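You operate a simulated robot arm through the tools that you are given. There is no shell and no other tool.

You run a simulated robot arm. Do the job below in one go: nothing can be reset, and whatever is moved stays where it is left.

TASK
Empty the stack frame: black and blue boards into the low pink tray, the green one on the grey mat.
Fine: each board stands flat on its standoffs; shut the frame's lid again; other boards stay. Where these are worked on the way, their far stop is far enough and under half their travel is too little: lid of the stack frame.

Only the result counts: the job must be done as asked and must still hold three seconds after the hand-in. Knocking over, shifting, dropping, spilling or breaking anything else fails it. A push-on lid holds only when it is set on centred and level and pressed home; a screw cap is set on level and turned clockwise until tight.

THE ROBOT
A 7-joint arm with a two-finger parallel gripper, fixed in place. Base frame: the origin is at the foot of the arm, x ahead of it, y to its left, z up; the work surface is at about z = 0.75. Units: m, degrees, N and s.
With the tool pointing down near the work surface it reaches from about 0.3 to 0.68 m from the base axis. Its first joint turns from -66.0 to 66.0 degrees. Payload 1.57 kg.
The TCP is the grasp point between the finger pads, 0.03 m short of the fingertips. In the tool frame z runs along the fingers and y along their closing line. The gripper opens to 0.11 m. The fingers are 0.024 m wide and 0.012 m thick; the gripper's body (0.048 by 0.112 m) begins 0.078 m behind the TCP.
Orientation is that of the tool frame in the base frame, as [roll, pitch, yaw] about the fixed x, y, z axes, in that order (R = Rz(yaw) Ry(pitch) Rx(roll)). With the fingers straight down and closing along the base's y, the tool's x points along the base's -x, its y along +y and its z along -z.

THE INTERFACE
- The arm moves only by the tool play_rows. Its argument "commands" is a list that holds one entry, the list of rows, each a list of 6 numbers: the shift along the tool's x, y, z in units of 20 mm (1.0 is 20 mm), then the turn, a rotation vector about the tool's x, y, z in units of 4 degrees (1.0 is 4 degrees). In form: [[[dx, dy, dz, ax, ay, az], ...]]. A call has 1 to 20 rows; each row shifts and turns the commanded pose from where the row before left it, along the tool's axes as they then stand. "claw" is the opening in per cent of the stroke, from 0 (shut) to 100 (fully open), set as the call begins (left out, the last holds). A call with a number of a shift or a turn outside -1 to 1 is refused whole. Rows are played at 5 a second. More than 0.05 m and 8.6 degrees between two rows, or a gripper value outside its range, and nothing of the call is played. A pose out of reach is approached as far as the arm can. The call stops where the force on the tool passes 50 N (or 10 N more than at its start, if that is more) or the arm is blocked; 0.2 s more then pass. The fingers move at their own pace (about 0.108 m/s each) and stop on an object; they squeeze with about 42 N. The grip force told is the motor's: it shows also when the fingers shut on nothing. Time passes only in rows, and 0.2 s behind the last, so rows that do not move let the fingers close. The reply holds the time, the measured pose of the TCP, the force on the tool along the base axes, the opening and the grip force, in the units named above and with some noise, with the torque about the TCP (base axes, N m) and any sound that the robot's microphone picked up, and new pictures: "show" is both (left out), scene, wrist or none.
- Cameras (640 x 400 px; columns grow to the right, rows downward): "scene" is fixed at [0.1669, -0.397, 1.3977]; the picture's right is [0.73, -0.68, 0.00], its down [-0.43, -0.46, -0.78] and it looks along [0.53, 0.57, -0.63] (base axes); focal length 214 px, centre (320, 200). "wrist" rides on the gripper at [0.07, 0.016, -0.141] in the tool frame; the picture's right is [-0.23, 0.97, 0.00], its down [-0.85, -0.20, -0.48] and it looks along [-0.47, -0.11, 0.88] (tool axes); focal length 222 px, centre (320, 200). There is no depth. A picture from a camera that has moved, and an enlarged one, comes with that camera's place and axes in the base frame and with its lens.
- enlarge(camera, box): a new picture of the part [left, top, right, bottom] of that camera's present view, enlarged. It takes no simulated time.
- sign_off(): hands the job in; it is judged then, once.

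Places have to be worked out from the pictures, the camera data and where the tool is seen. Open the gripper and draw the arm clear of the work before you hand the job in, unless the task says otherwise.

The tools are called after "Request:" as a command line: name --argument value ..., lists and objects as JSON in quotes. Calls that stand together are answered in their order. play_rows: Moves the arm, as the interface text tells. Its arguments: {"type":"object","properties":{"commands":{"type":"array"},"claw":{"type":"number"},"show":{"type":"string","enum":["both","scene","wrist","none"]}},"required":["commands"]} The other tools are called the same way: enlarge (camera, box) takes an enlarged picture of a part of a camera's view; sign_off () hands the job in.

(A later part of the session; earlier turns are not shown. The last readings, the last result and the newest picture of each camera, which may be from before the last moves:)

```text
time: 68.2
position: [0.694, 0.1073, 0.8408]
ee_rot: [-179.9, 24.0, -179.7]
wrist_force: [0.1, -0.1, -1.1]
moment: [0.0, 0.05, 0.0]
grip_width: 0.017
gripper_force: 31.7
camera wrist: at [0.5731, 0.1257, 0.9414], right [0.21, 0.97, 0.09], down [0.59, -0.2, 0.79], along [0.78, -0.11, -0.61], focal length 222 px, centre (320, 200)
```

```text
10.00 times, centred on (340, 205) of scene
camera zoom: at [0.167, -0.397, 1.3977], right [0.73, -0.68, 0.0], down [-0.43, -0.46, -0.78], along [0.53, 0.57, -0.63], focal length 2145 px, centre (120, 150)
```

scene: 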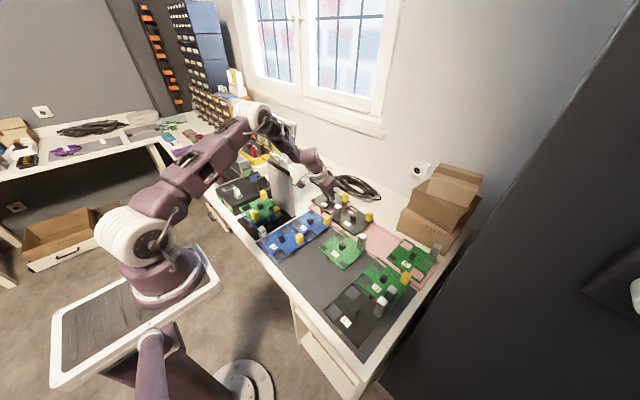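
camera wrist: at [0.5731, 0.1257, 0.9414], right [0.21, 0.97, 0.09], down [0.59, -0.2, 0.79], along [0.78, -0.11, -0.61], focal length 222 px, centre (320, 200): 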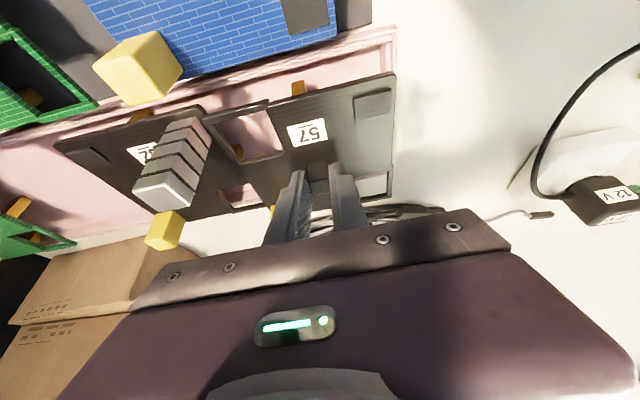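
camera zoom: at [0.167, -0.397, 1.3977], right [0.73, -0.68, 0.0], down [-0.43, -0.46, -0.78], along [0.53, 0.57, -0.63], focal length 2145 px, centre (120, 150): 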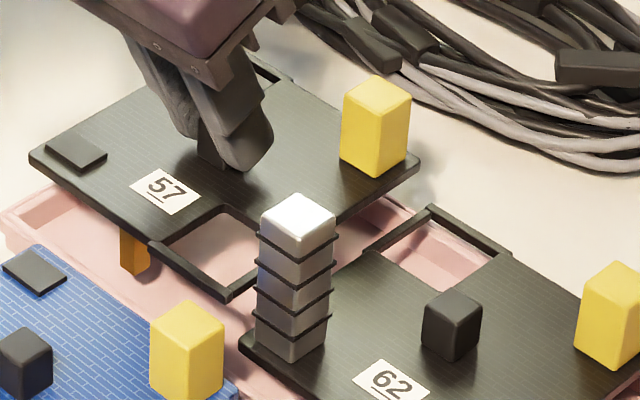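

The board is centred in the tray to within about 2 mm (x≈0.643–0.765, y≈0.046–0.171), and the feet are inside the rim. I lower in 4 mm steps, watching the force.

Request:
play_rows --commands '[[[0.0813, 0, 0.1827, 0, 0, 0], [0.0813, 0, 0.1827, 0, 0, 0], [0.0813, 0, 0.1827, 0, 0, 0], [0, 0, 0, 0, 0, 0]]]'

Request:
enlarge --camera "scene" --box '[310, 185, 370, 225]'

```text
time: 69.2
position: [0.6947, 0.1067, 0.8274]
ee_rot: [-180.0, 24.0, -179.9]
wrist_force: [0.0, 0.1, -0.7]
moment: [0.01, 0.02, 0.01]
grip_width: 0.017
gripper_force: 32.1
camera wrist: at [0.5738, 0.1254, 0.9293], right [0.21, 0.97, 0.09], down [0.59, -0.2, 0.79], along [0.78, -0.11, -0.61], focal length 222 px, centre (320, 200)
```

scene: 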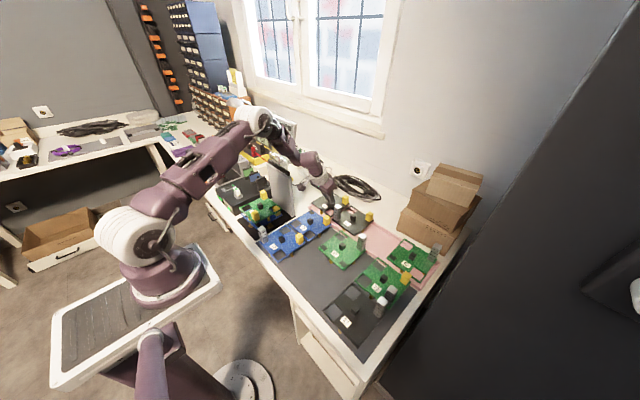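
wrist: 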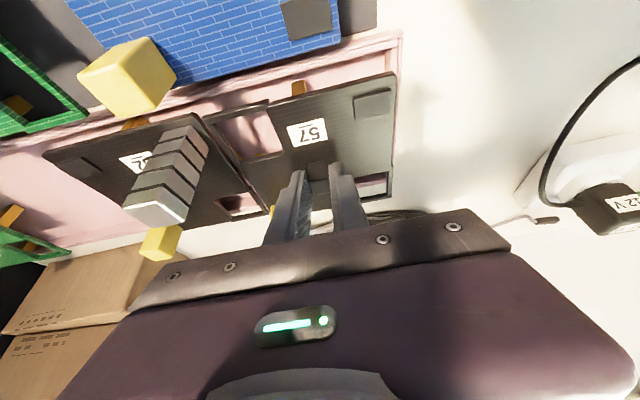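

```text
10.00 times, centred on (340, 205) of scene
camera zoom: at [0.167, -0.397, 1.3977], right [0.73, -0.68, 0.0], down [-0.43, -0.46, -0.78], along [0.53, 0.57, -0.63], focal length 2145 px, centre (120, 150)
```

zoom: 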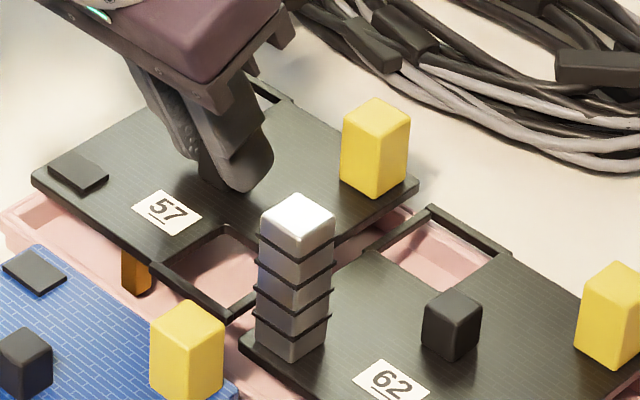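

No contact yet. I continue with 2 mm steps.

Request:
play_rows --commands '[[[0.0407, 0, 0.0914, 0, 0, 0], [0.0407, 0, 0.0914, 0, 0, 0], [0, 0, 0, 0, 0, 0]]]' --show "none"

Request:
enlarge --camera "scene" --box '[310, 185, 370, 225]'

```text
time: 70.0
position: [0.6946, 0.1076, 0.8246]
ee_rot: [-180.0, 24.0, -179.8]
wrist_force: [0.0, -1.1, -0.9]
moment: [0.03, -0.01, 0.01]
grip_width: 0.0171
gripper_force: 32.2
```

```text
10.00 times, centred on (340, 205) of scene
camera zoom: at [0.167, -0.397, 1.3977], right [0.73, -0.68, 0.0], down [-0.43, -0.46, -0.78], along [0.53, 0.57, -0.63], focal length 2145 px, centre (120, 150)
```

zoom: 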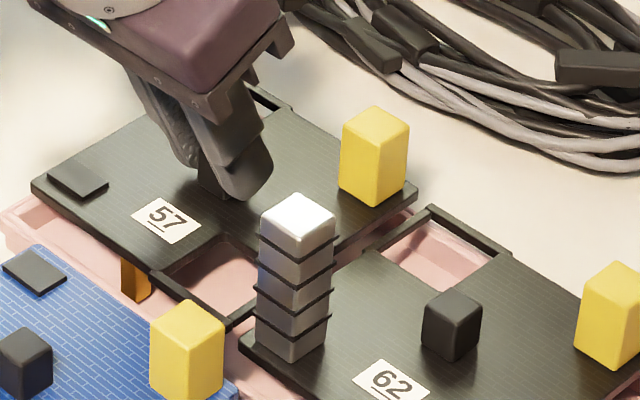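

Still no clear contact force; two more 2 mm steps.

Request:
play_rows --commands '[[[0.0407, 0, 0.0914, 0, 0, 0], [0.0407, 0, 0.0914, 0, 0, 0], [0, 0, 0, 0, 0, 0]]]' --show "none"

Request:
enlarge --camera "scene" --box '[310, 185, 370, 225]'

```text
time: 70.8
position: [0.6958, 0.1062, 0.8218]
ee_rot: [-179.8, 24.0, -179.8]
wrist_force: [-3.7, -1.0, 13.0]
moment: [0.01, 0.73, 0.04]
grip_width: 0.017
gripper_force: 31.9
```

```text
10.00 times, centred on (340, 205) of scene
camera zoom: at [0.1666, -0.3971, 1.3977], right [0.73, -0.68, 0.0], down [-0.43, -0.46, -0.78], along [0.53, 0.57, -0.63], focal length 2145 px, centre (120, 150)
```

zoom: 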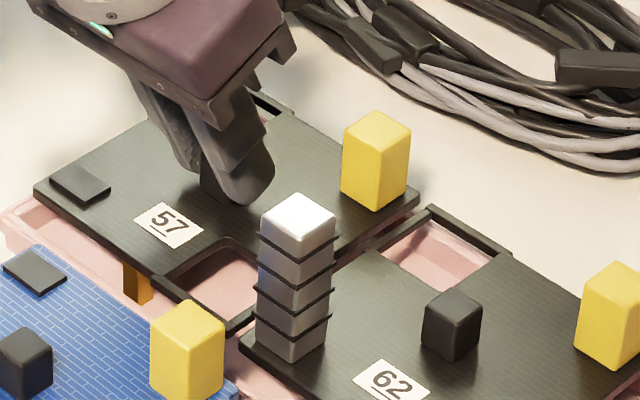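

Contact: about 13 N up, and the board surface now lies in line with board 62's, so it stands on the tray floor. I relieve 1 mm of pressure and open the fingers gently to 40 mm.

Request:
play_rows --commands '[[[-0.0203, 0, -0.0457, 0, 0, 0], [0, 0, 0, 0, 0, 0]]]' --show "none"

Request:
play_rows --commands '[[[0, 0, 0, 0, 0, 0], [0, 0, 0, 0, 0, 0], [0, 0, 0, 0, 0, 0]]]' --claw 36 --show "none"

Request:
enlarge --camera "scene" --box '[310, 185, 370, 225]'

Request:
enlarge --camera "wrist" --box '[230, 20, 430, 215]'

```text
time: 71.4
position: [0.6952, 0.1067, 0.823]
ee_rot: [-179.8, 24.0, -179.9]
wrist_force: [1.2, -2.9, 10.6]
moment: [-0.02, 0.14, 0.02]
grip_width: 0.0171
gripper_force: 32.5
```

```text
time: 72.2
position: [0.6937, 0.1068, 0.8212]
ee_rot: [-179.8, 24.0, -179.8]
wrist_force: [-0.4, -0.3, 0.2]
moment: [-0.03, 0.0, -0.04]
grip_width: 0.0397
gripper_force: 0.1
```

```text
10.00 times, centred on (340, 205) of scene
camera zoom: at [0.1669, -0.397, 1.3977], right [0.73, -0.68, 0.0], down [-0.43, -0.46, -0.78], along [0.53, 0.57, -0.63], focal length 2145 px, centre (120, 150)
```

zoom: 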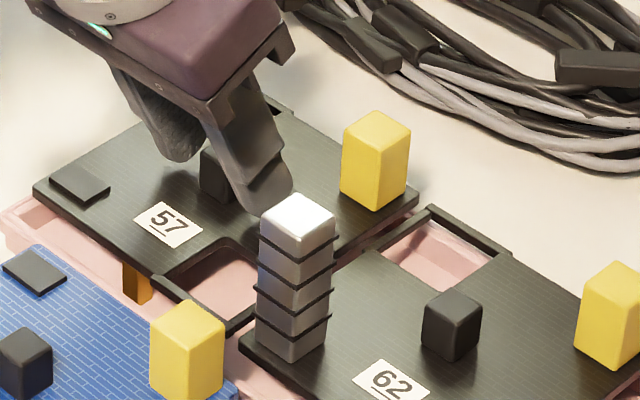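

```text
2.05 times, centred on (330, 118) of wrist
camera zoom: at [0.5738, 0.125, 0.922], right [0.21, 0.97, 0.09], down [0.59, -0.2, 0.79], along [0.78, -0.11, -0.61], focal length 456 px, centre (300, 369)
```

zoom: 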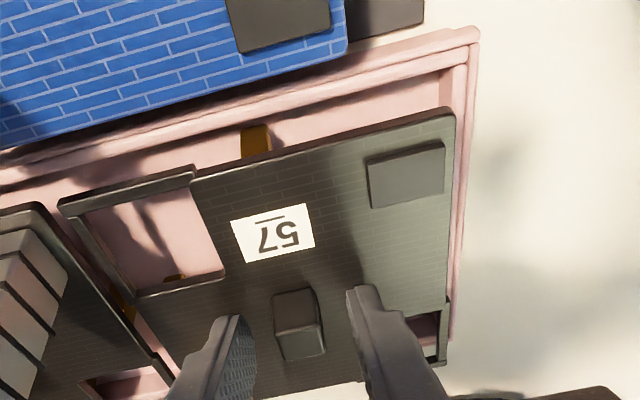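

The board stands in the tray, inside the rims and level with board 62. I raise the hand straight up.

Request:
play_rows --commands '[[[-0.4067, 0, -0.9135, 0, 0, 0], [-0.4067, 0, -0.9135, 0, 0, 0], [-0.4067, 0, -0.9135, 0, 0, 0], [-0.4067, 0, -0.9135, 0, 0, 0], [-0.4067, 0, -0.9135, 0, 0, 0], [-0.4067, 0, -0.9135, 0, 0, 0], [-0.4067, 0, -0.9135, 0, 0, 0], [-0.4067, 0, -0.9135, 0, 0, 0], [-0.4067, 0, -0.9135, 0, 0, 0], [-0.4067, 0, -0.9135, 0, 0, 0], [0, 0, 0, 0, 0, 0]]]'

Request:
enlarge --camera "scene" --box '[300, 180, 380, 230]'

```text
time: 74.6
position: [0.6953, 0.108, 1.021]
ee_rot: [-179.8, 24.0, -179.8]
wrist_force: [1.1, 0.7, -1.1]
moment: [-0.04, -0.03, 0.0]
grip_width: 0.0396
gripper_force: 0.2
camera wrist: at [0.5747, 0.1255, 1.1215], right [0.21, 0.97, 0.09], down [0.59, -0.2, 0.79], along [0.78, -0.11, -0.61], focal length 222 px, centre (320, 200)
```

scene: 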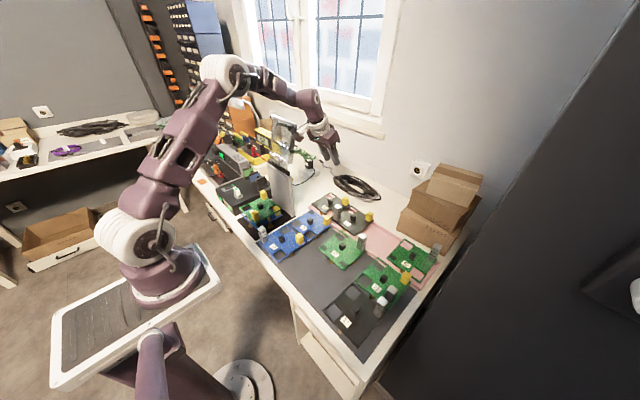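
wrist: 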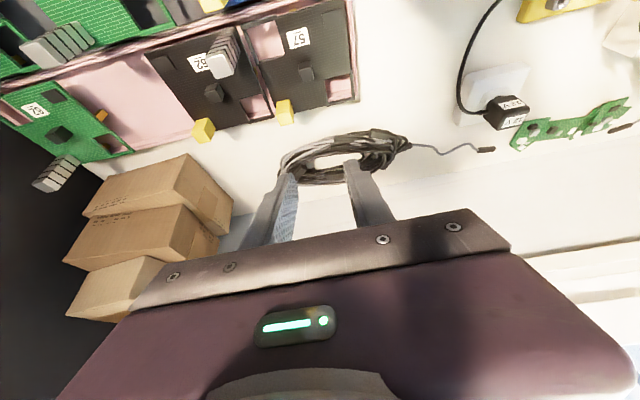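

```text
8.00 times, centred on (340, 205) of scene
camera zoom: at [0.1669, -0.397, 1.3977], right [0.73, -0.68, 0.0], down [-0.43, -0.46, -0.78], along [0.53, 0.57, -0.63], focal length 1716 px, centre (160, 160)
```

zoom: 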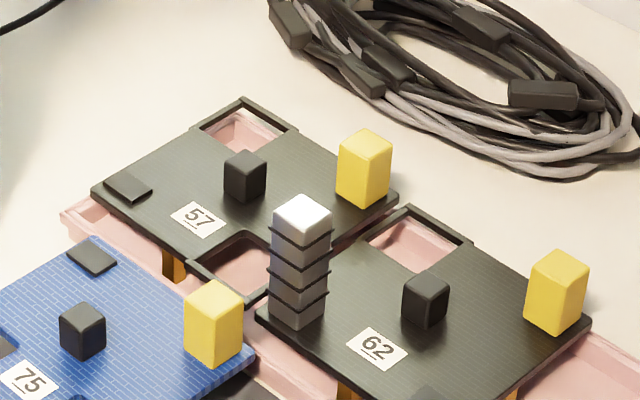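

Board 57 stands flat in the tray. Now back towards the stack: −x by 0.25 m at this height, then untilt the tool to vertical.

Request:
play_rows --commands '[[[0.88, 0, -0.392, 0, 0, 0], [0.88, 0, -0.392, 0, 0, 0], [0.88, 0, -0.392, 0, 0, 0], [0.88, 0, -0.392, 0, 0, 0], [0.88, 0, -0.392, 0, 0, 0], [0.88, 0, -0.392, 0, 0, 0], [0.88, 0, -0.392, 0, 0, 0], [0.88, 0, -0.392, 0, 0, 0], [0.88, 0, -0.392, 0, 0, 0], [0.88, 0, -0.392, 0, 0, 0], [0.88, 0, -0.392, 0, 0, 0], [0.88, 0, -0.392, 0, 0, 0], [0.88, 0, -0.392, 0, 1, 0], [0, 0, 0, 0, 1, 0], [0, 0, 0, 0, 1, 0], [0, 0, 0, 0, 1, 0], [0, 0, 0, 0, 1, 0], [0, 0, 0, 0, 1, 0], [0, 0, 0, 0, 0, 0]]]'

Request:
enlarge --camera "wrist" --box '[330, 20, 480, 140]'

Request:
enlarge --camera "scene" --box '[230, 180, 300, 230]'

```text
time: 78.6
position: [0.4445, 0.1064, 1.0216]
ee_rot: [-179.9, -0.2, -179.9]
wrist_force: [-0.5, 0.6, -0.8]
moment: [0.02, -0.01, 0.03]
grip_width: 0.0398
gripper_force: 0.1
camera wrist: at [0.3749, 0.1245, 1.1628], right [0.23, 0.97, 0.0], down [0.86, -0.2, 0.48], along [0.46, -0.11, -0.88], focal length 222 px, centre (320, 200)
```

scene: 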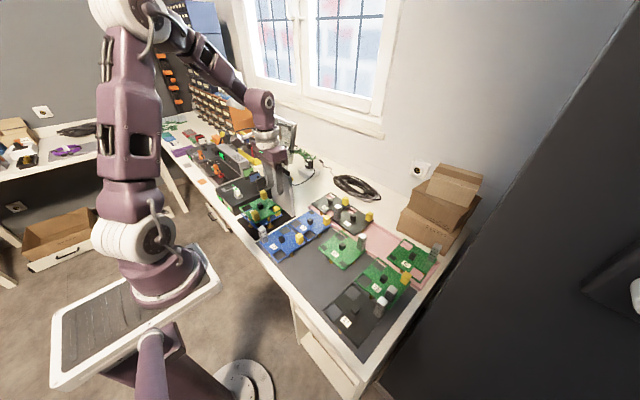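
wrist: 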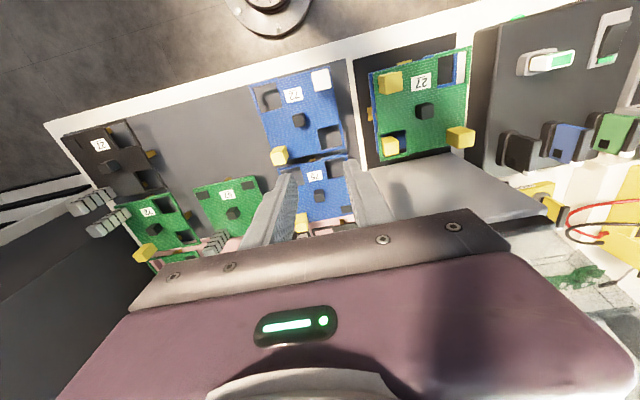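

```text
3.33 times, centred on (405, 80) of wrist
camera zoom: at [0.3749, 0.1245, 1.1628], right [0.23, 0.97, 0.0], down [0.86, -0.2, 0.48], along [0.46, -0.11, -0.88], focal length 740 px, centre (37, 600)
```

zoom: 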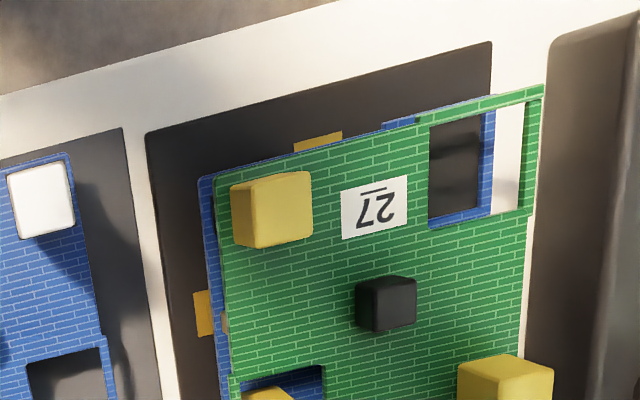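

```text
8.00 times, centred on (265, 205) of scene
camera zoom: at [0.1669, -0.397, 1.3977], right [0.73, -0.68, 0.0], down [-0.43, -0.46, -0.78], along [0.53, 0.57, -0.63], focal length 1716 px, centre (760, 160)
```

zoom: 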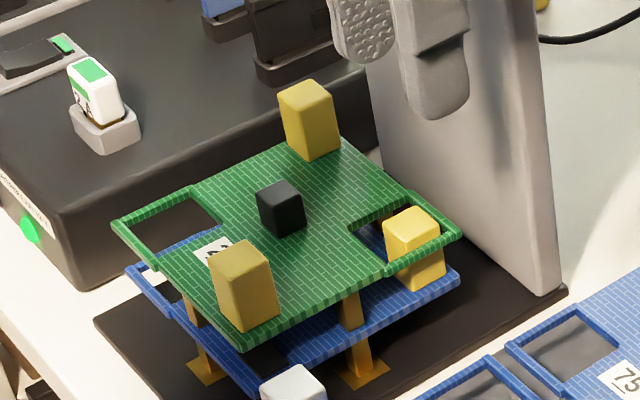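

The green board (27) now shows its knob and yellow blocks clearly. I move +y to stand over the stack with the tool vertical.

Request:
play_rows --commands '[[[0, 0.941, 0, 0, 0, 0], [0, 0.941, 0, 0, 0, 0], [0, 0.941, 0, 0, 0, 0], [0, 0.941, 0, 0, 0, 0], [0, 0.941, 0, 0, 0, 0], [0, 0.941, 0, 0, 0, 0], [0, 0.941, 0, 0, 0, 0], [0, 0.941, 0, 0, 0, 0], [0, 0, 0, 0, 0, 0]]]'

Request:
enlarge --camera "wrist" --box '[230, 10, 390, 140]'

Request:
enlarge --camera "scene" --box '[230, 140, 310, 200]'

```text
time: 80.6
position: [0.4428, 0.2575, 1.0212]
ee_rot: [-179.9, -0.2, -179.9]
wrist_force: [0.4, -0.5, 0.6]
moment: [0.01, 0.0, 0.01]
grip_width: 0.0396
gripper_force: 0.1
camera wrist: at [0.3742, 0.2755, 1.1623], right [0.23, 0.97, 0.0], down [0.86, -0.2, 0.48], along [0.47, -0.11, -0.88], focal length 222 px, centre (320, 200)
```

scene: 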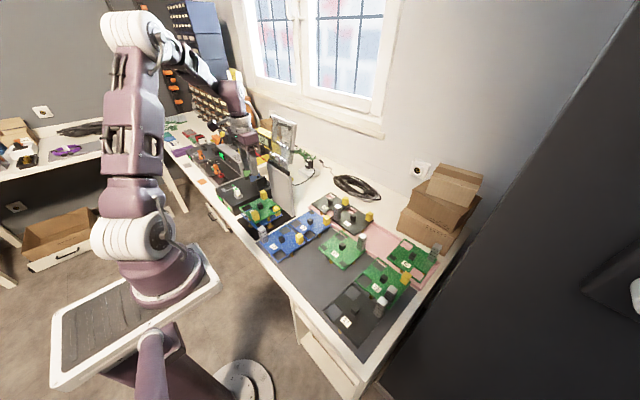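
wrist: 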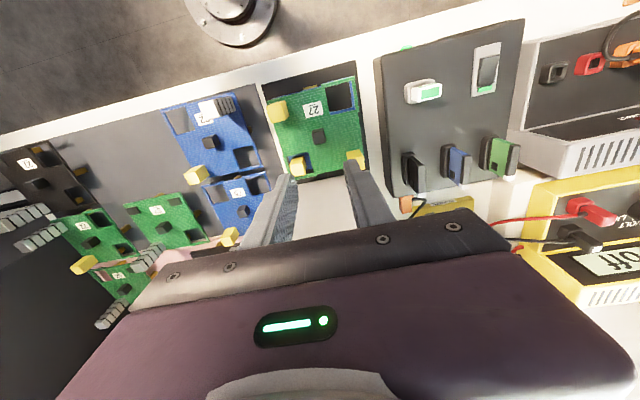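

```text
3.08 times, centred on (310, 75) of wrist
camera zoom: at [0.3742, 0.2755, 1.1623], right [0.23, 0.97, 0.0], down [0.86, -0.2, 0.48], along [0.47, -0.11, -0.88], focal length 684 px, centre (351, 585)
```

zoom: 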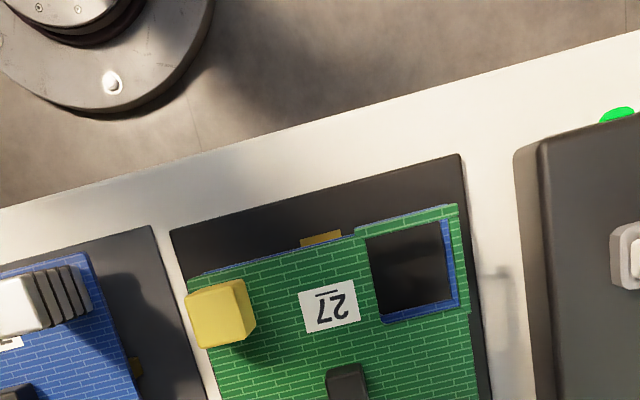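

```text
6.67 times, centred on (270, 170) of scene
camera zoom: at [0.167, -0.397, 1.3977], right [0.73, -0.68, 0.0], down [-0.43, -0.46, -0.78], along [0.53, 0.57, -0.63], focal length 1430 px, centre (653, 400)
```

zoom: 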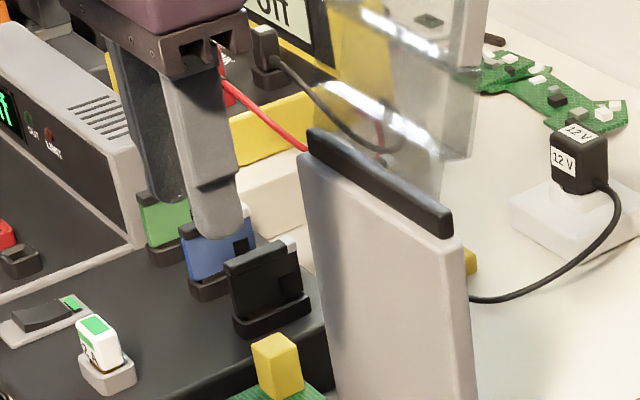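

I enlarge the knob on the green board for a fix.

Request:
enlarge --camera "wrist" --box '[260, 95, 380, 190]'

Request:
enlarge --camera "scene" --box '[242, 188, 288, 222]'

```text
4.21 times, centred on (320, 142) of wrist
camera zoom: at [0.3742, 0.2755, 1.1623], right [0.23, 0.97, 0.0], down [0.86, -0.2, 0.48], along [0.47, -0.11, -0.88], focal length 935 px, centre (320, 442)
```

zoom: 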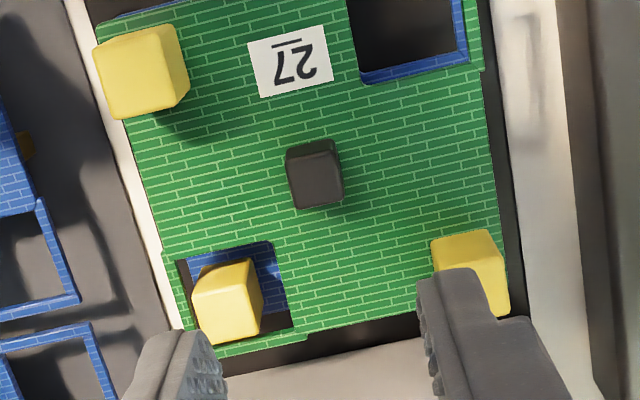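

```text
11.76 times, centred on (265, 205) of scene
camera zoom: at [0.167, -0.397, 1.3977], right [0.73, -0.68, 0.0], down [-0.43, -0.46, -0.78], along [0.53, 0.57, -0.63], focal length 2523 px, centre (967, 141)
```

zoom: 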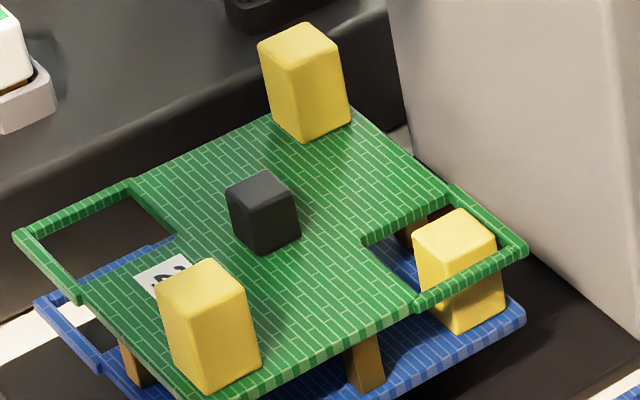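

The green board's knob comes out at (0.447, 0.257) with its top at z≈0.842. I descend with the fingers 40 mm open to TCP z≈0.862.

Request:
play_rows --commands '[[[-0.02, 0, 0.99, 0, 0, 0], [-0.02, 0, 0.99, 0, 0, 0], [-0.02, 0, 0.99, 0, 0, 0], [-0.02, 0, 0.99, 0, 0, 0], [-0.02, 0, 0.99, 0, 0, 0], [-0.02, 0, 0.99, 0, 0, 0], [-0.02, 0, 0.99, 0, 0, 0], [-0.01, 0, 0.99, 0, 0, 0], [0, 0, 0, 0, 0, 0]]]'

Request:
enlarge --camera "wrist" --box '[240, 80, 400, 220]'

Request:
enlarge --camera "scene" --box '[236, 176, 292, 217]'

```text
time: 82.6
position: [0.448, 0.2576, 0.8634]
ee_rot: [-179.9, 0.0, -179.9]
wrist_force: [0.1, 0.2, -0.9]
moment: [0.01, -0.02, -0.01]
grip_width: 0.0395
gripper_force: 0.1
camera wrist: at [0.3789, 0.275, 1.0046], right [0.23, 0.97, 0.0], down [0.86, -0.2, 0.48], along [0.47, -0.11, -0.88], focal length 222 px, centre (320, 200)
```

scene: 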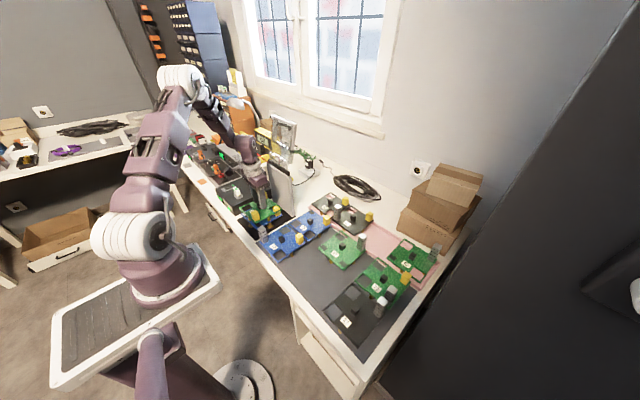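
wrist: 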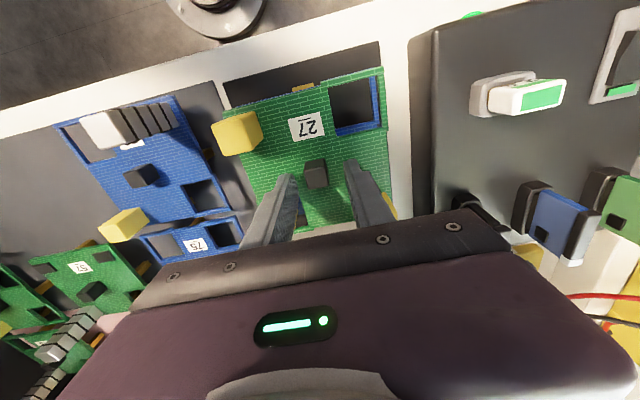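

```text
2.86 times, centred on (320, 150) of wrist
camera zoom: at [0.3789, 0.275, 1.0046], right [0.23, 0.97, 0.0], down [0.86, -0.2, 0.48], along [0.47, -0.11, -0.88], focal length 635 px, centre (320, 343)
```

zoom: 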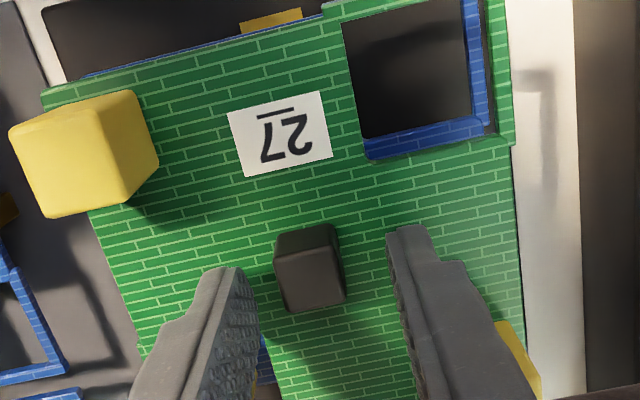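

```text
9.76 times, centred on (264, 196) of scene
camera zoom: at [0.1669, -0.397, 1.3977], right [0.73, -0.68, 0.0], down [-0.43, -0.46, -0.78], along [0.53, 0.57, -0.63], focal length 2092 px, centre (866, 234)
```

zoom: 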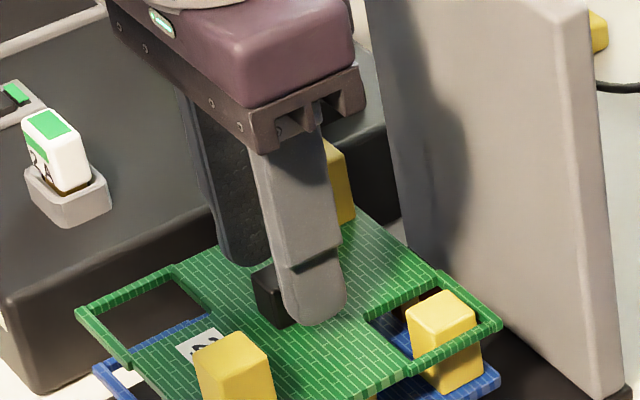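

Fingers straddle the knob well. I go down 7 mm more and close.

Request:
play_rows --commands '[[[0.03, 0, 0.175, 0, 0, 0], [0.03, 0, 0.175, 0, 0, 0], [0, 0, 0, 0, 0, 0]]]' --show "none"

Request:
enlarge --camera "scene" --box '[236, 176, 292, 217]'

```text
time: 83.4
position: [0.448, 0.2564, 0.8559]
ee_rot: [-179.9, 0.0, -179.9]
wrist_force: [0.3, 0.3, 0.2]
moment: [0.04, -0.01, 0.03]
grip_width: 0.0397
gripper_force: 0.1
```

```text
9.76 times, centred on (264, 196) of scene
camera zoom: at [0.1669, -0.397, 1.3977], right [0.73, -0.68, 0.0], down [-0.43, -0.46, -0.78], along [0.53, 0.57, -0.63], focal length 2092 px, centre (866, 234)
```

zoom: 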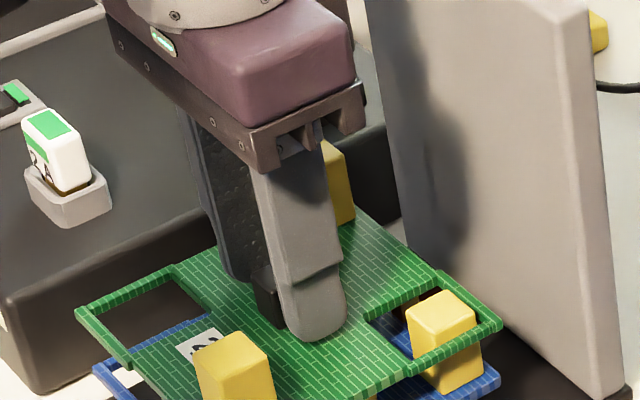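

Tips are just above the green board without contact. I close on the knob.

Request:
play_rows --commands '[[[0, 0, 0, 0, 0, 0], [0, 0, 0, 0, 0, 0], [0, 0, 0, 0, 0, 0], [0, 0, 0, 0, 0, 0]]]' --claw 0 --show "none"

Request:
play_rows --commands '[[[0, 0, -0.5, 0, 0, 0], [0, 0, -0.5, 0, 0, 0], [0, 0, -0.5, 0, 0, 0], [0, 0, -0.5, 0, 0, 0], [0, 0, 0, 0, 0, 0]]]'

Request:
enlarge --camera "scene" --box '[230, 165, 300, 225]'

```text
time: 84.4
position: [0.4467, 0.258, 0.8552]
ee_rot: [-179.9, 0.0, -179.9]
wrist_force: [0.4, 0.7, -0.5]
moment: [0.04, 0.0, -0.04]
grip_width: 0.0172
gripper_force: 32.0
```

```text
time: 85.6
position: [0.4469, 0.2581, 0.8964]
ee_rot: [-179.9, 0.0, -179.9]
wrist_force: [0.4, 1.1, -0.5]
moment: [0.01, -0.02, -0.03]
grip_width: 0.0172
gripper_force: 32.6
camera wrist: at [0.3782, 0.2763, 1.0373], right [0.23, 0.97, 0.0], down [0.86, -0.2, 0.48], along [0.47, -0.11, -0.88], focal length 222 px, centre (320, 200)
```

scene: 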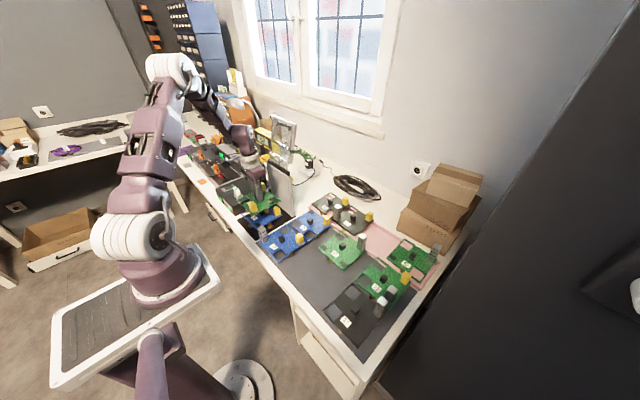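
wrist: 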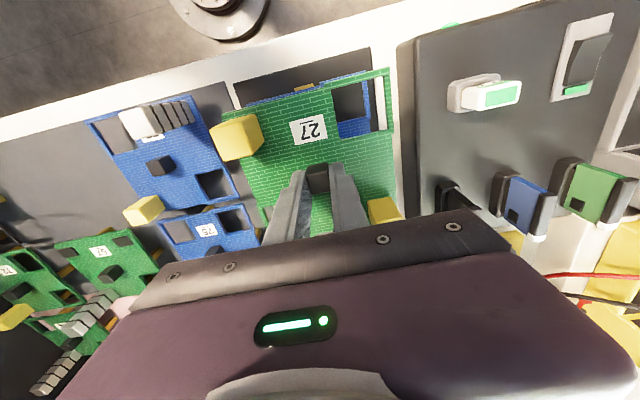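

```text
6.67 times, centred on (265, 195) of scene
camera zoom: at [0.167, -0.397, 1.3977], right [0.73, -0.68, 0.0], down [-0.43, -0.46, -0.78], along [0.53, 0.57, -0.63], focal length 1430 px, centre (687, 233)
```

zoom: 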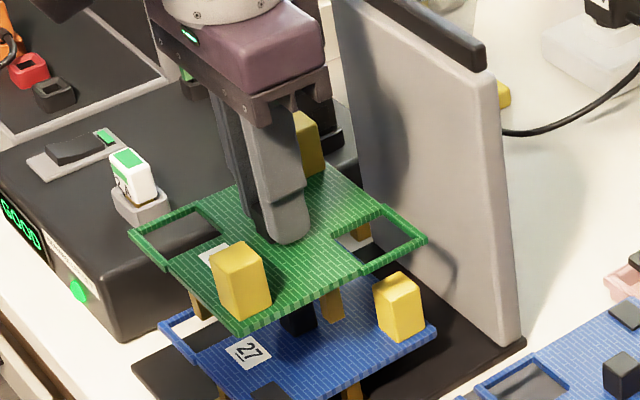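

Green board 27 lifted level and blue 27 stayed. I raise it further and carry it in −y over to the free area of the mat.

Request:
play_rows --commands '[[[0, 0, -0.8, 0, 0, 0], [0, 0, -0.8, 0, 0, 0], [0, 0, -0.8, 0, 0, 0], [0, 0, -0.8, 0, 0, 0], [0.05, -0.6, 0, 0, 0, 0], [0.05, -1, 0, 0, 0, 0], [0.05, -1, 0, 0, 0, 0], [0.05, -1, 0, 0, 0, 0], [0.05, -1, 0, 0, 0, 0], [0.05, -1, 0, 0, 0, 0], [0.05, -1, 0, 0, 0, 0], [0.05, -1, 0, 0, 0, 0], [0.05, -1, 0, 0, 0, 0], [0.05, -1, 0, 0, 0, 0], [0.05, -1, 0, 0, 0, 0], [0.05, -1, 0, 0, 0, 0], [0.05, -1, 0, 0, 0, 0], [0.05, -1, 0, 0, 0, 0], [0.05, -0.6, 0, 0, 0, 0], [0, 0, 0, 0, 0, 0]]]'

Request:
enlarge --camera "wrist" --box '[140, 40, 460, 230]'

Request:
enlarge --camera "scene" --box '[250, 200, 410, 340]'

```text
time: 89.8
position: [0.434, -0.0259, 0.9615]
ee_rot: [-179.9, 0.1, -179.9]
wrist_force: [-0.6, -1.1, -1.0]
moment: [-0.01, 0.02, 0.02]
grip_width: 0.0173
gripper_force: 31.8
camera wrist: at [0.3637, -0.0088, 1.1016], right [0.23, 0.97, 0.0], down [0.86, -0.2, 0.48], along [0.47, -0.11, -0.88], focal length 222 px, centre (320, 200)
```

scene: 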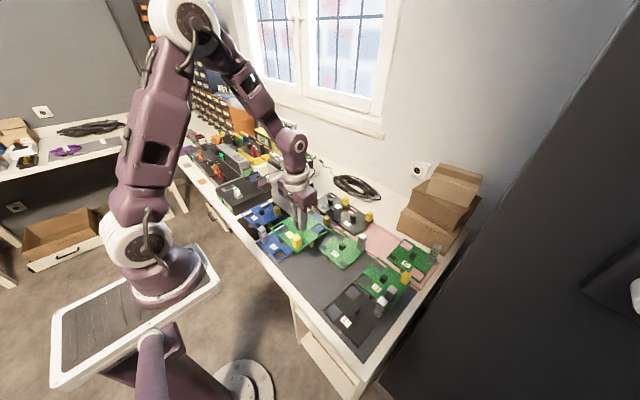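
wrist: 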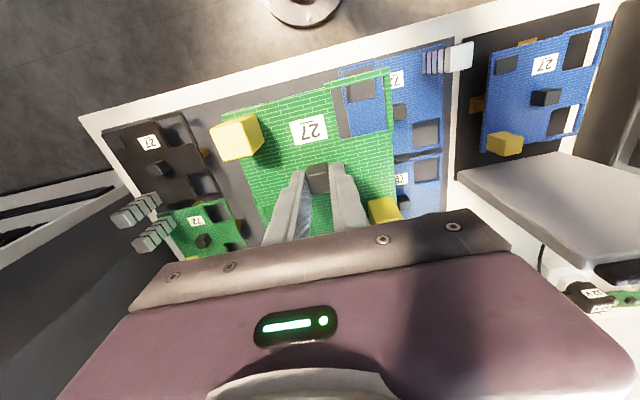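

```text
2.00 times, centred on (300, 135) of wrist
camera zoom: at [0.3637, -0.0088, 1.1016], right [0.23, 0.97, 0.0], down [0.86, -0.2, 0.48], along [0.47, -0.11, -0.88], focal length 444 px, centre (360, 330)
```

zoom: 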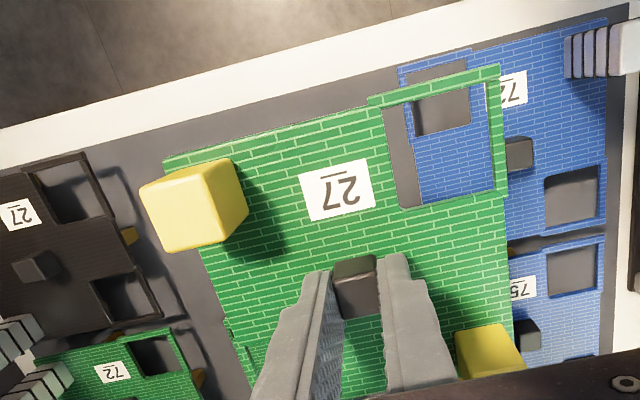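

```text
2.86 times, centred on (330, 270) of scene
camera zoom: at [0.1669, -0.397, 1.3977], right [0.73, -0.68, 0.0], down [-0.43, -0.46, -0.78], along [0.53, 0.57, -0.63], focal length 613 px, centre (291, 0)
```

zoom: 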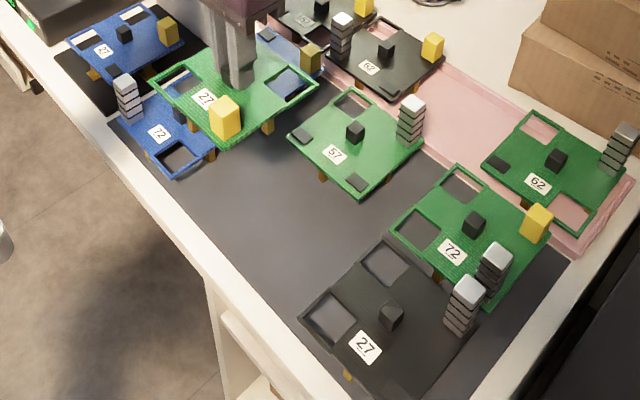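

The free area of the mat is about x 0.355–0.497, y −0.20–0.01. I move to centre (0.426, −0.093) and descend to TCP z≈0.875 to compare edges.

Request:
play_rows --commands '[[[0.1, -0.84, 0, 0, 0, 0], [0.1, -0.84, 0, 0, 0, 0], [0.1, -0.84, 0, 0, 0, 0], [0.1, -0.84, 0, 0, 0, 0], [0, 0, 0.85, 0, 0, 0], [0, 0, 0.85, 0, 0, 0], [0, 0, 0.85, 0, 0, 0], [0, 0, 0.85, 0, 0, 0], [0, 0, 0.85, 0, 0, 0], [0, 0, 0, 0, 0, 0]]]'

Request:
enlarge --camera "wrist" --box '[140, 40, 460, 230]'

Request:
enlarge --camera "scene" --box '[260, 210, 400, 330]'

```text
time: 92.0
position: [0.4223, -0.095, 0.8751]
ee_rot: [-179.9, -0.1, -179.9]
wrist_force: [0.5, -0.4, -1.4]
moment: [0.02, 0.01, 0.0]
grip_width: 0.0171
gripper_force: 32.3
camera wrist: at [0.3538, -0.0769, 1.0156], right [0.23, 0.97, 0.0], down [0.86, -0.2, 0.48], along [0.47, -0.11, -0.88], focal length 222 px, centre (320, 200)
```

scene: 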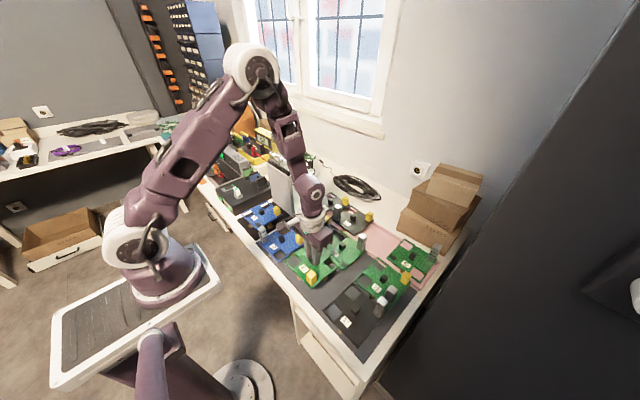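
wrist: 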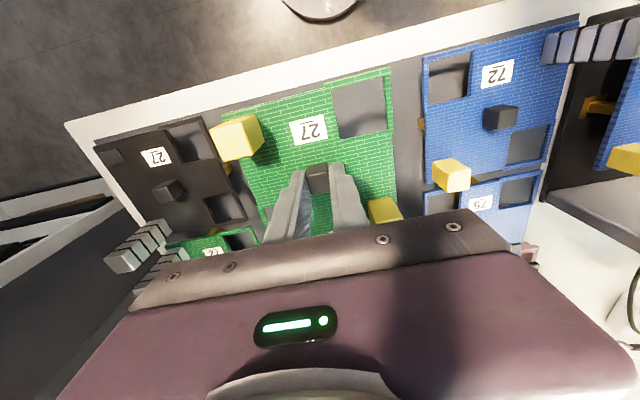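

```text
2.00 times, centred on (300, 135) of wrist
camera zoom: at [0.3538, -0.0769, 1.0156], right [0.23, 0.97, 0.0], down [0.86, -0.2, 0.48], along [0.47, -0.11, -0.88], focal length 444 px, centre (360, 330)
```

zoom: 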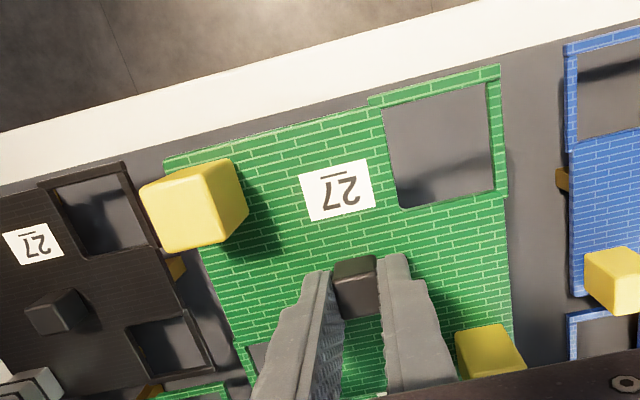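

```text
3.33 times, centred on (330, 270) of scene
camera zoom: at [0.167, -0.397, 1.3977], right [0.73, -0.68, 0.0], down [-0.43, -0.46, -0.78], along [0.53, 0.57, -0.63], focal length 715 px, centre (287, -33)
```

zoom: 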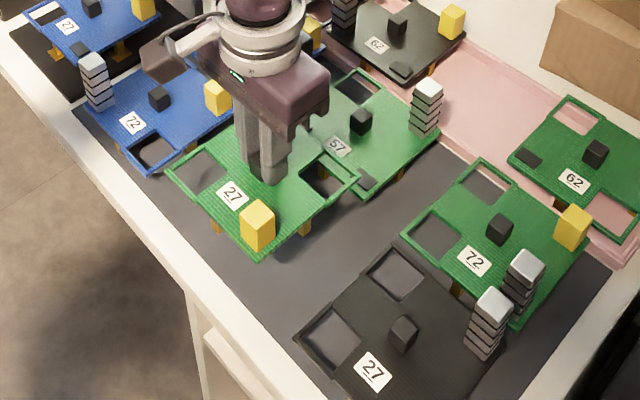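

I enlarge the scene around the held board to check its gap to green board 57.

Request:
enlarge --camera "scene" --box '[300, 225, 380, 285]'

Request:
enlarge --camera "wrist" --box '[215, 140, 300, 240]'

```text
6.67 times, centred on (340, 255) of scene
camera zoom: at [0.167, -0.397, 1.3977], right [0.73, -0.68, 0.0], down [-0.43, -0.46, -0.78], along [0.53, 0.57, -0.63], focal length 1430 px, centre (187, -167)
```

zoom: 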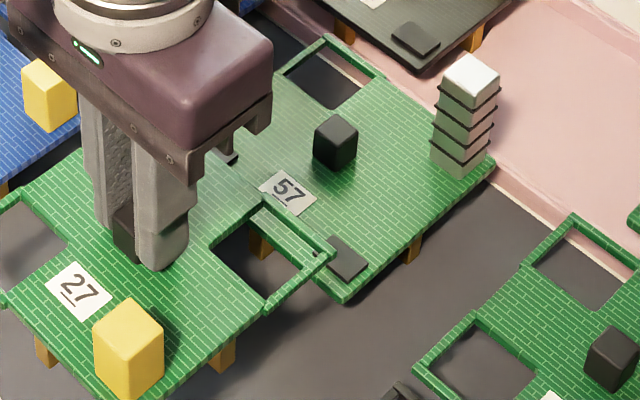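

```text
4.00 times, centred on (258, 190) of wrist
camera zoom: at [0.3538, -0.0769, 1.0156], right [0.23, 0.97, 0.0], down [0.86, -0.2, 0.48], along [0.47, -0.11, -0.88], focal length 888 px, centre (570, 240)
```

zoom: 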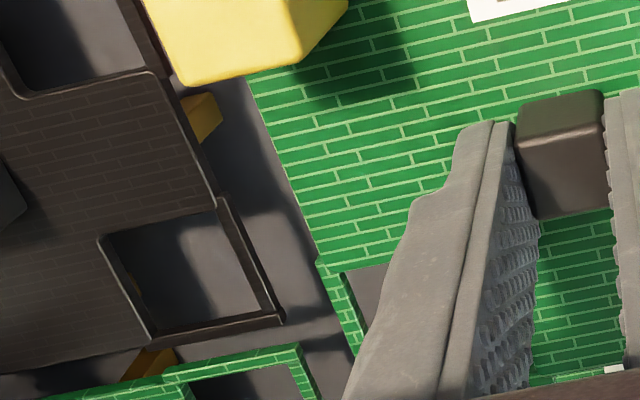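

The gap to green 57 looks positive (12–25 mm). I lower the board by 40 mm more (still ~20 mm above rest) and compare its edges directly with mat and neighbours.

Request:
play_rows --commands '[[[0, 0, 0.67, 0, 0, 0], [0, 0, 0.67, 0, 0, 0], [0, 0, 0.66, 0, 0, 0], [0, 0, 0, 0, 0, 0]]]'

Request:
enlarge --camera "scene" --box '[270, 225, 360, 295]'

Request:
enlarge --camera "wrist" --box '[180, 60, 440, 230]'

```text
time: 93.0
position: [0.4214, -0.0937, 0.8358]
ee_rot: [-179.8, 0.1, 180.0]
wrist_force: [-0.5, -0.4, -1.3]
moment: [-0.03, -0.03, 0.04]
grip_width: 0.0171
gripper_force: 32.4
camera wrist: at [0.3531, -0.0766, 0.977], right [0.23, 0.97, 0.0], down [0.86, -0.2, 0.48], along [0.47, -0.11, -0.88], focal length 222 px, centre (320, 200)
```

scene: 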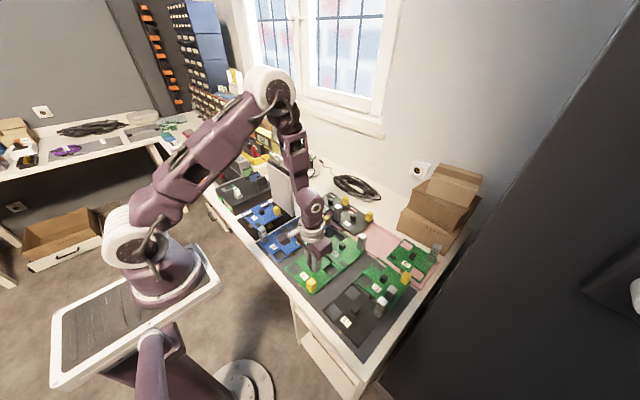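
wrist: 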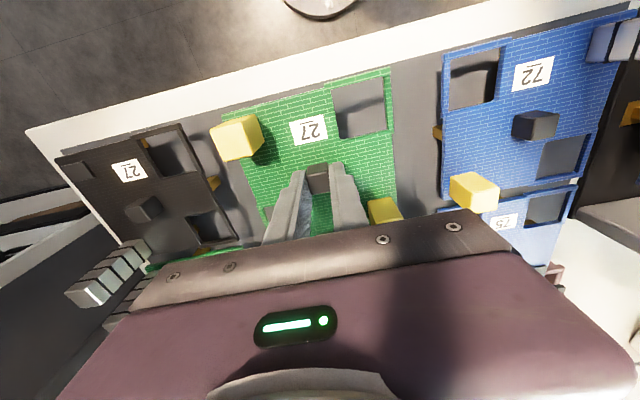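

```text
5.71 times, centred on (315, 260) of scene
camera zoom: at [0.167, -0.397, 1.3977], right [0.73, -0.68, 0.0], down [-0.43, -0.46, -0.78], along [0.53, 0.57, -0.63], focal length 1226 px, centre (349, -143)
```

zoom: 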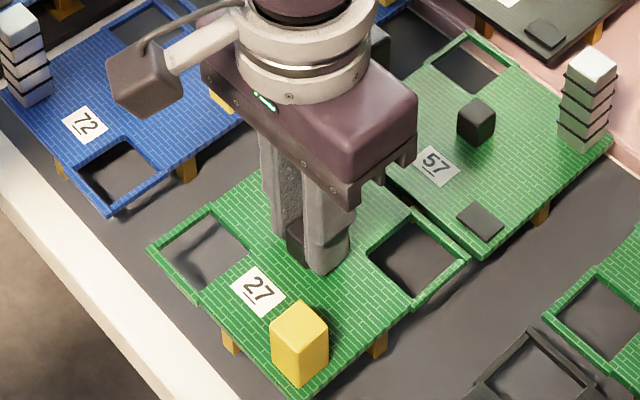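

```text
2.35 times, centred on (310, 145) of wrist
camera zoom: at [0.3531, -0.0766, 0.977], right [0.23, 0.97, 0.0], down [0.86, -0.2, 0.48], along [0.47, -0.11, -0.88], focal length 523 px, centre (344, 329)
```

zoom: 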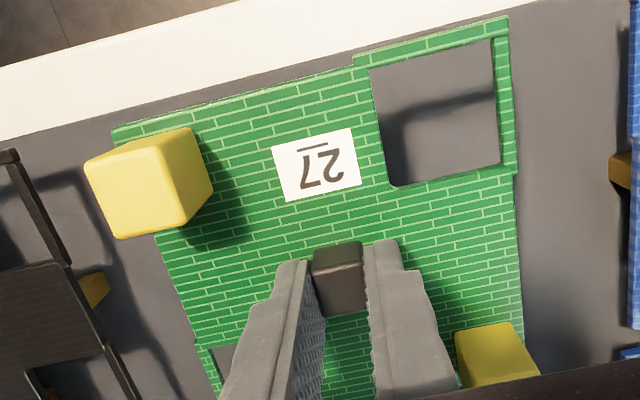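

In the scene view the board will rest about centred between mat edge and board 57, clear of all neighbours. I lower 14 mm, then in 2 mm steps to contact.

Request:
play_rows --commands '[[[0, 0, 0.35, 0, 0, 0], [0, 0, 0.35, 0, 0, 0], [0, 0, 0.1, 0, 0, 0], [0, 0, 0, 0, 0, 0]]]' --show "none"

Request:
play_rows --commands '[[[0, 0, 0.1, 0, 0, 0], [0, 0, 0, 0, 0, 0]]]' --show "none"

```text
time: 94.0
position: [0.4225, -0.0928, 0.8188]
ee_rot: [-179.9, 0.0, -179.8]
wrist_force: [-0.1, 0.1, -1.2]
moment: [0.04, -0.01, -0.01]
grip_width: 0.0169
gripper_force: 31.6
```

```text
time: 94.6
position: [0.4242, -0.0937, 0.8179]
ee_rot: [-179.9, 0.0, -179.9]
wrist_force: [-4.7, -1.6, 26.9]
moment: [0.01, 0.18, 0.0]
grip_width: 0.0171
gripper_force: 32.3
```

Contact with 27 N at TCP z≈0.818. I relieve 1.5 mm, then check.

Request:
play_rows --commands '[[[0, 0, -0.07, 0, 0, 0], [0, 0, 0, 0, 0, 0]]]' --show "none"

Request:
enlarge --camera "scene" --box '[270, 225, 360, 295]'

```text
time: 95.2
position: [0.4235, -0.0943, 0.8189]
ee_rot: [-179.9, 0.0, -179.9]
wrist_force: [-0.3, 0.4, -0.5]
moment: [0.01, 0.0, -0.02]
grip_width: 0.0171
gripper_force: 31.9
```

```text
5.71 times, centred on (315, 260) of scene
camera zoom: at [0.167, -0.397, 1.3977], right [0.73, -0.68, 0.0], down [-0.43, -0.46, -0.78], along [0.53, 0.57, -0.63], focal length 1226 px, centre (349, -143)
```

zoom: 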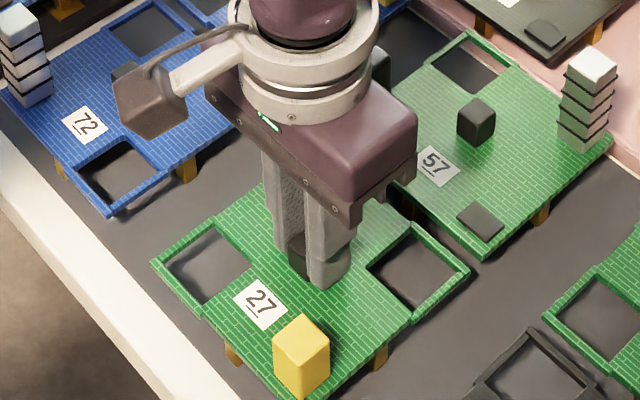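

The board is at rest, free of 57 and well on the mat. I open the fingers.

Request:
play_rows --commands '[[[0, 0, 0, 0, 0, 0], [0, 0, 0, 0, 0, 0], [0, 0, 0, 0, 0, 0]]]' --claw 36 --show "none"

Request:
play_rows --commands '[[[0, 0, -0.5, 0, 0, 0], [0, 0, -0.5, 0, 0, 0], [0, 0, -1, 0, 0, 0], [0, 0, -1, 0, 0, 0], [0, 0, -1, 0, 0, 0], [0, 0, -1, 0, 0, 0], [0, 0, -1, 0, 0, 0], [0, 0, -1, 0, 0, 0], [0, 0, -1, 0, 0, 0], [0, 0, -1, 0, 0, 0], [0, 0, -1, 0, 0, 0], [0, 0, 0, 0, 0, 0]]]'

Request:
enlarge --camera "scene" --box '[270, 225, 360, 295]'

```text
time: 96.0
position: [0.4251, -0.0938, 0.8195]
ee_rot: [-180.0, 0.0, -179.9]
wrist_force: [0.5, -0.5, -0.2]
moment: [-0.01, 0.0, 0.0]
grip_width: 0.0394
gripper_force: 0.1
```

```text
time: 98.6
position: [0.4225, -0.0928, 1.0187]
ee_rot: [-179.9, 0.0, -179.9]
wrist_force: [-0.3, 0.6, 0.3]
moment: [-0.01, 0.0, -0.05]
grip_width: 0.0397
gripper_force: 0.0
camera wrist: at [0.3538, -0.0757, 1.1605], right [0.23, 0.97, 0.0], down [0.86, -0.2, 0.48], along [0.47, -0.11, -0.88], focal length 222 px, centre (320, 200)
```

scene: 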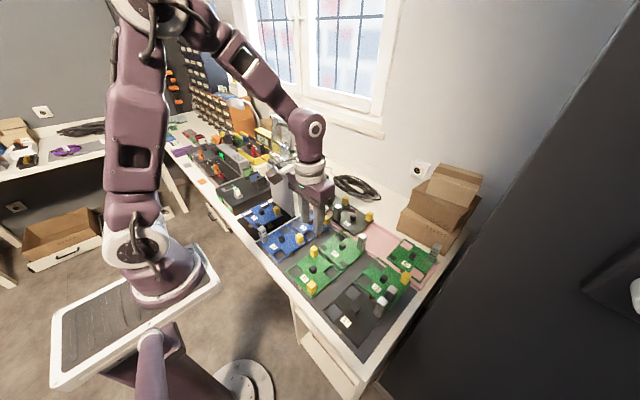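
wrist: 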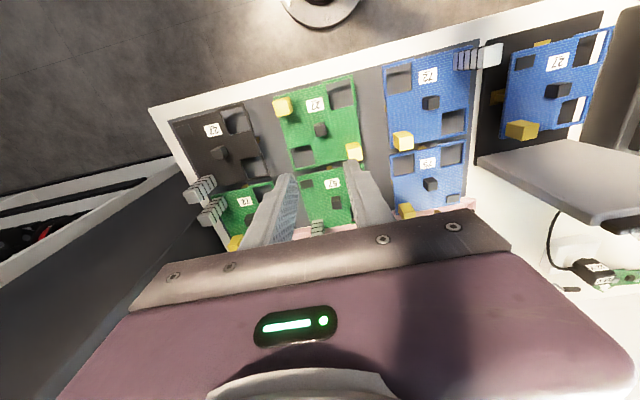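

```text
5.71 times, centred on (315, 260) of scene
camera zoom: at [0.1669, -0.397, 1.3977], right [0.73, -0.68, 0.0], down [-0.43, -0.46, -0.78], along [0.53, 0.57, -0.63], focal length 1226 px, centre (349, -143)
```

zoom: 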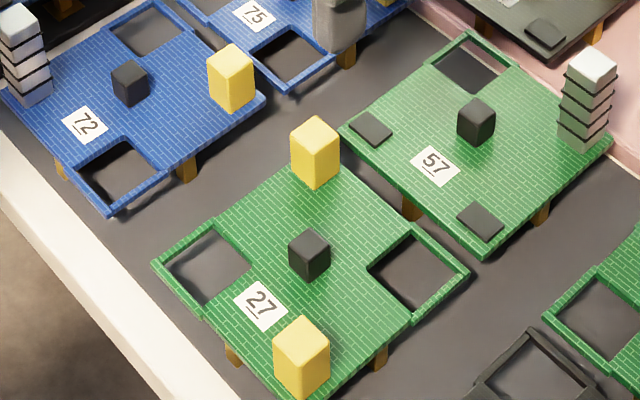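

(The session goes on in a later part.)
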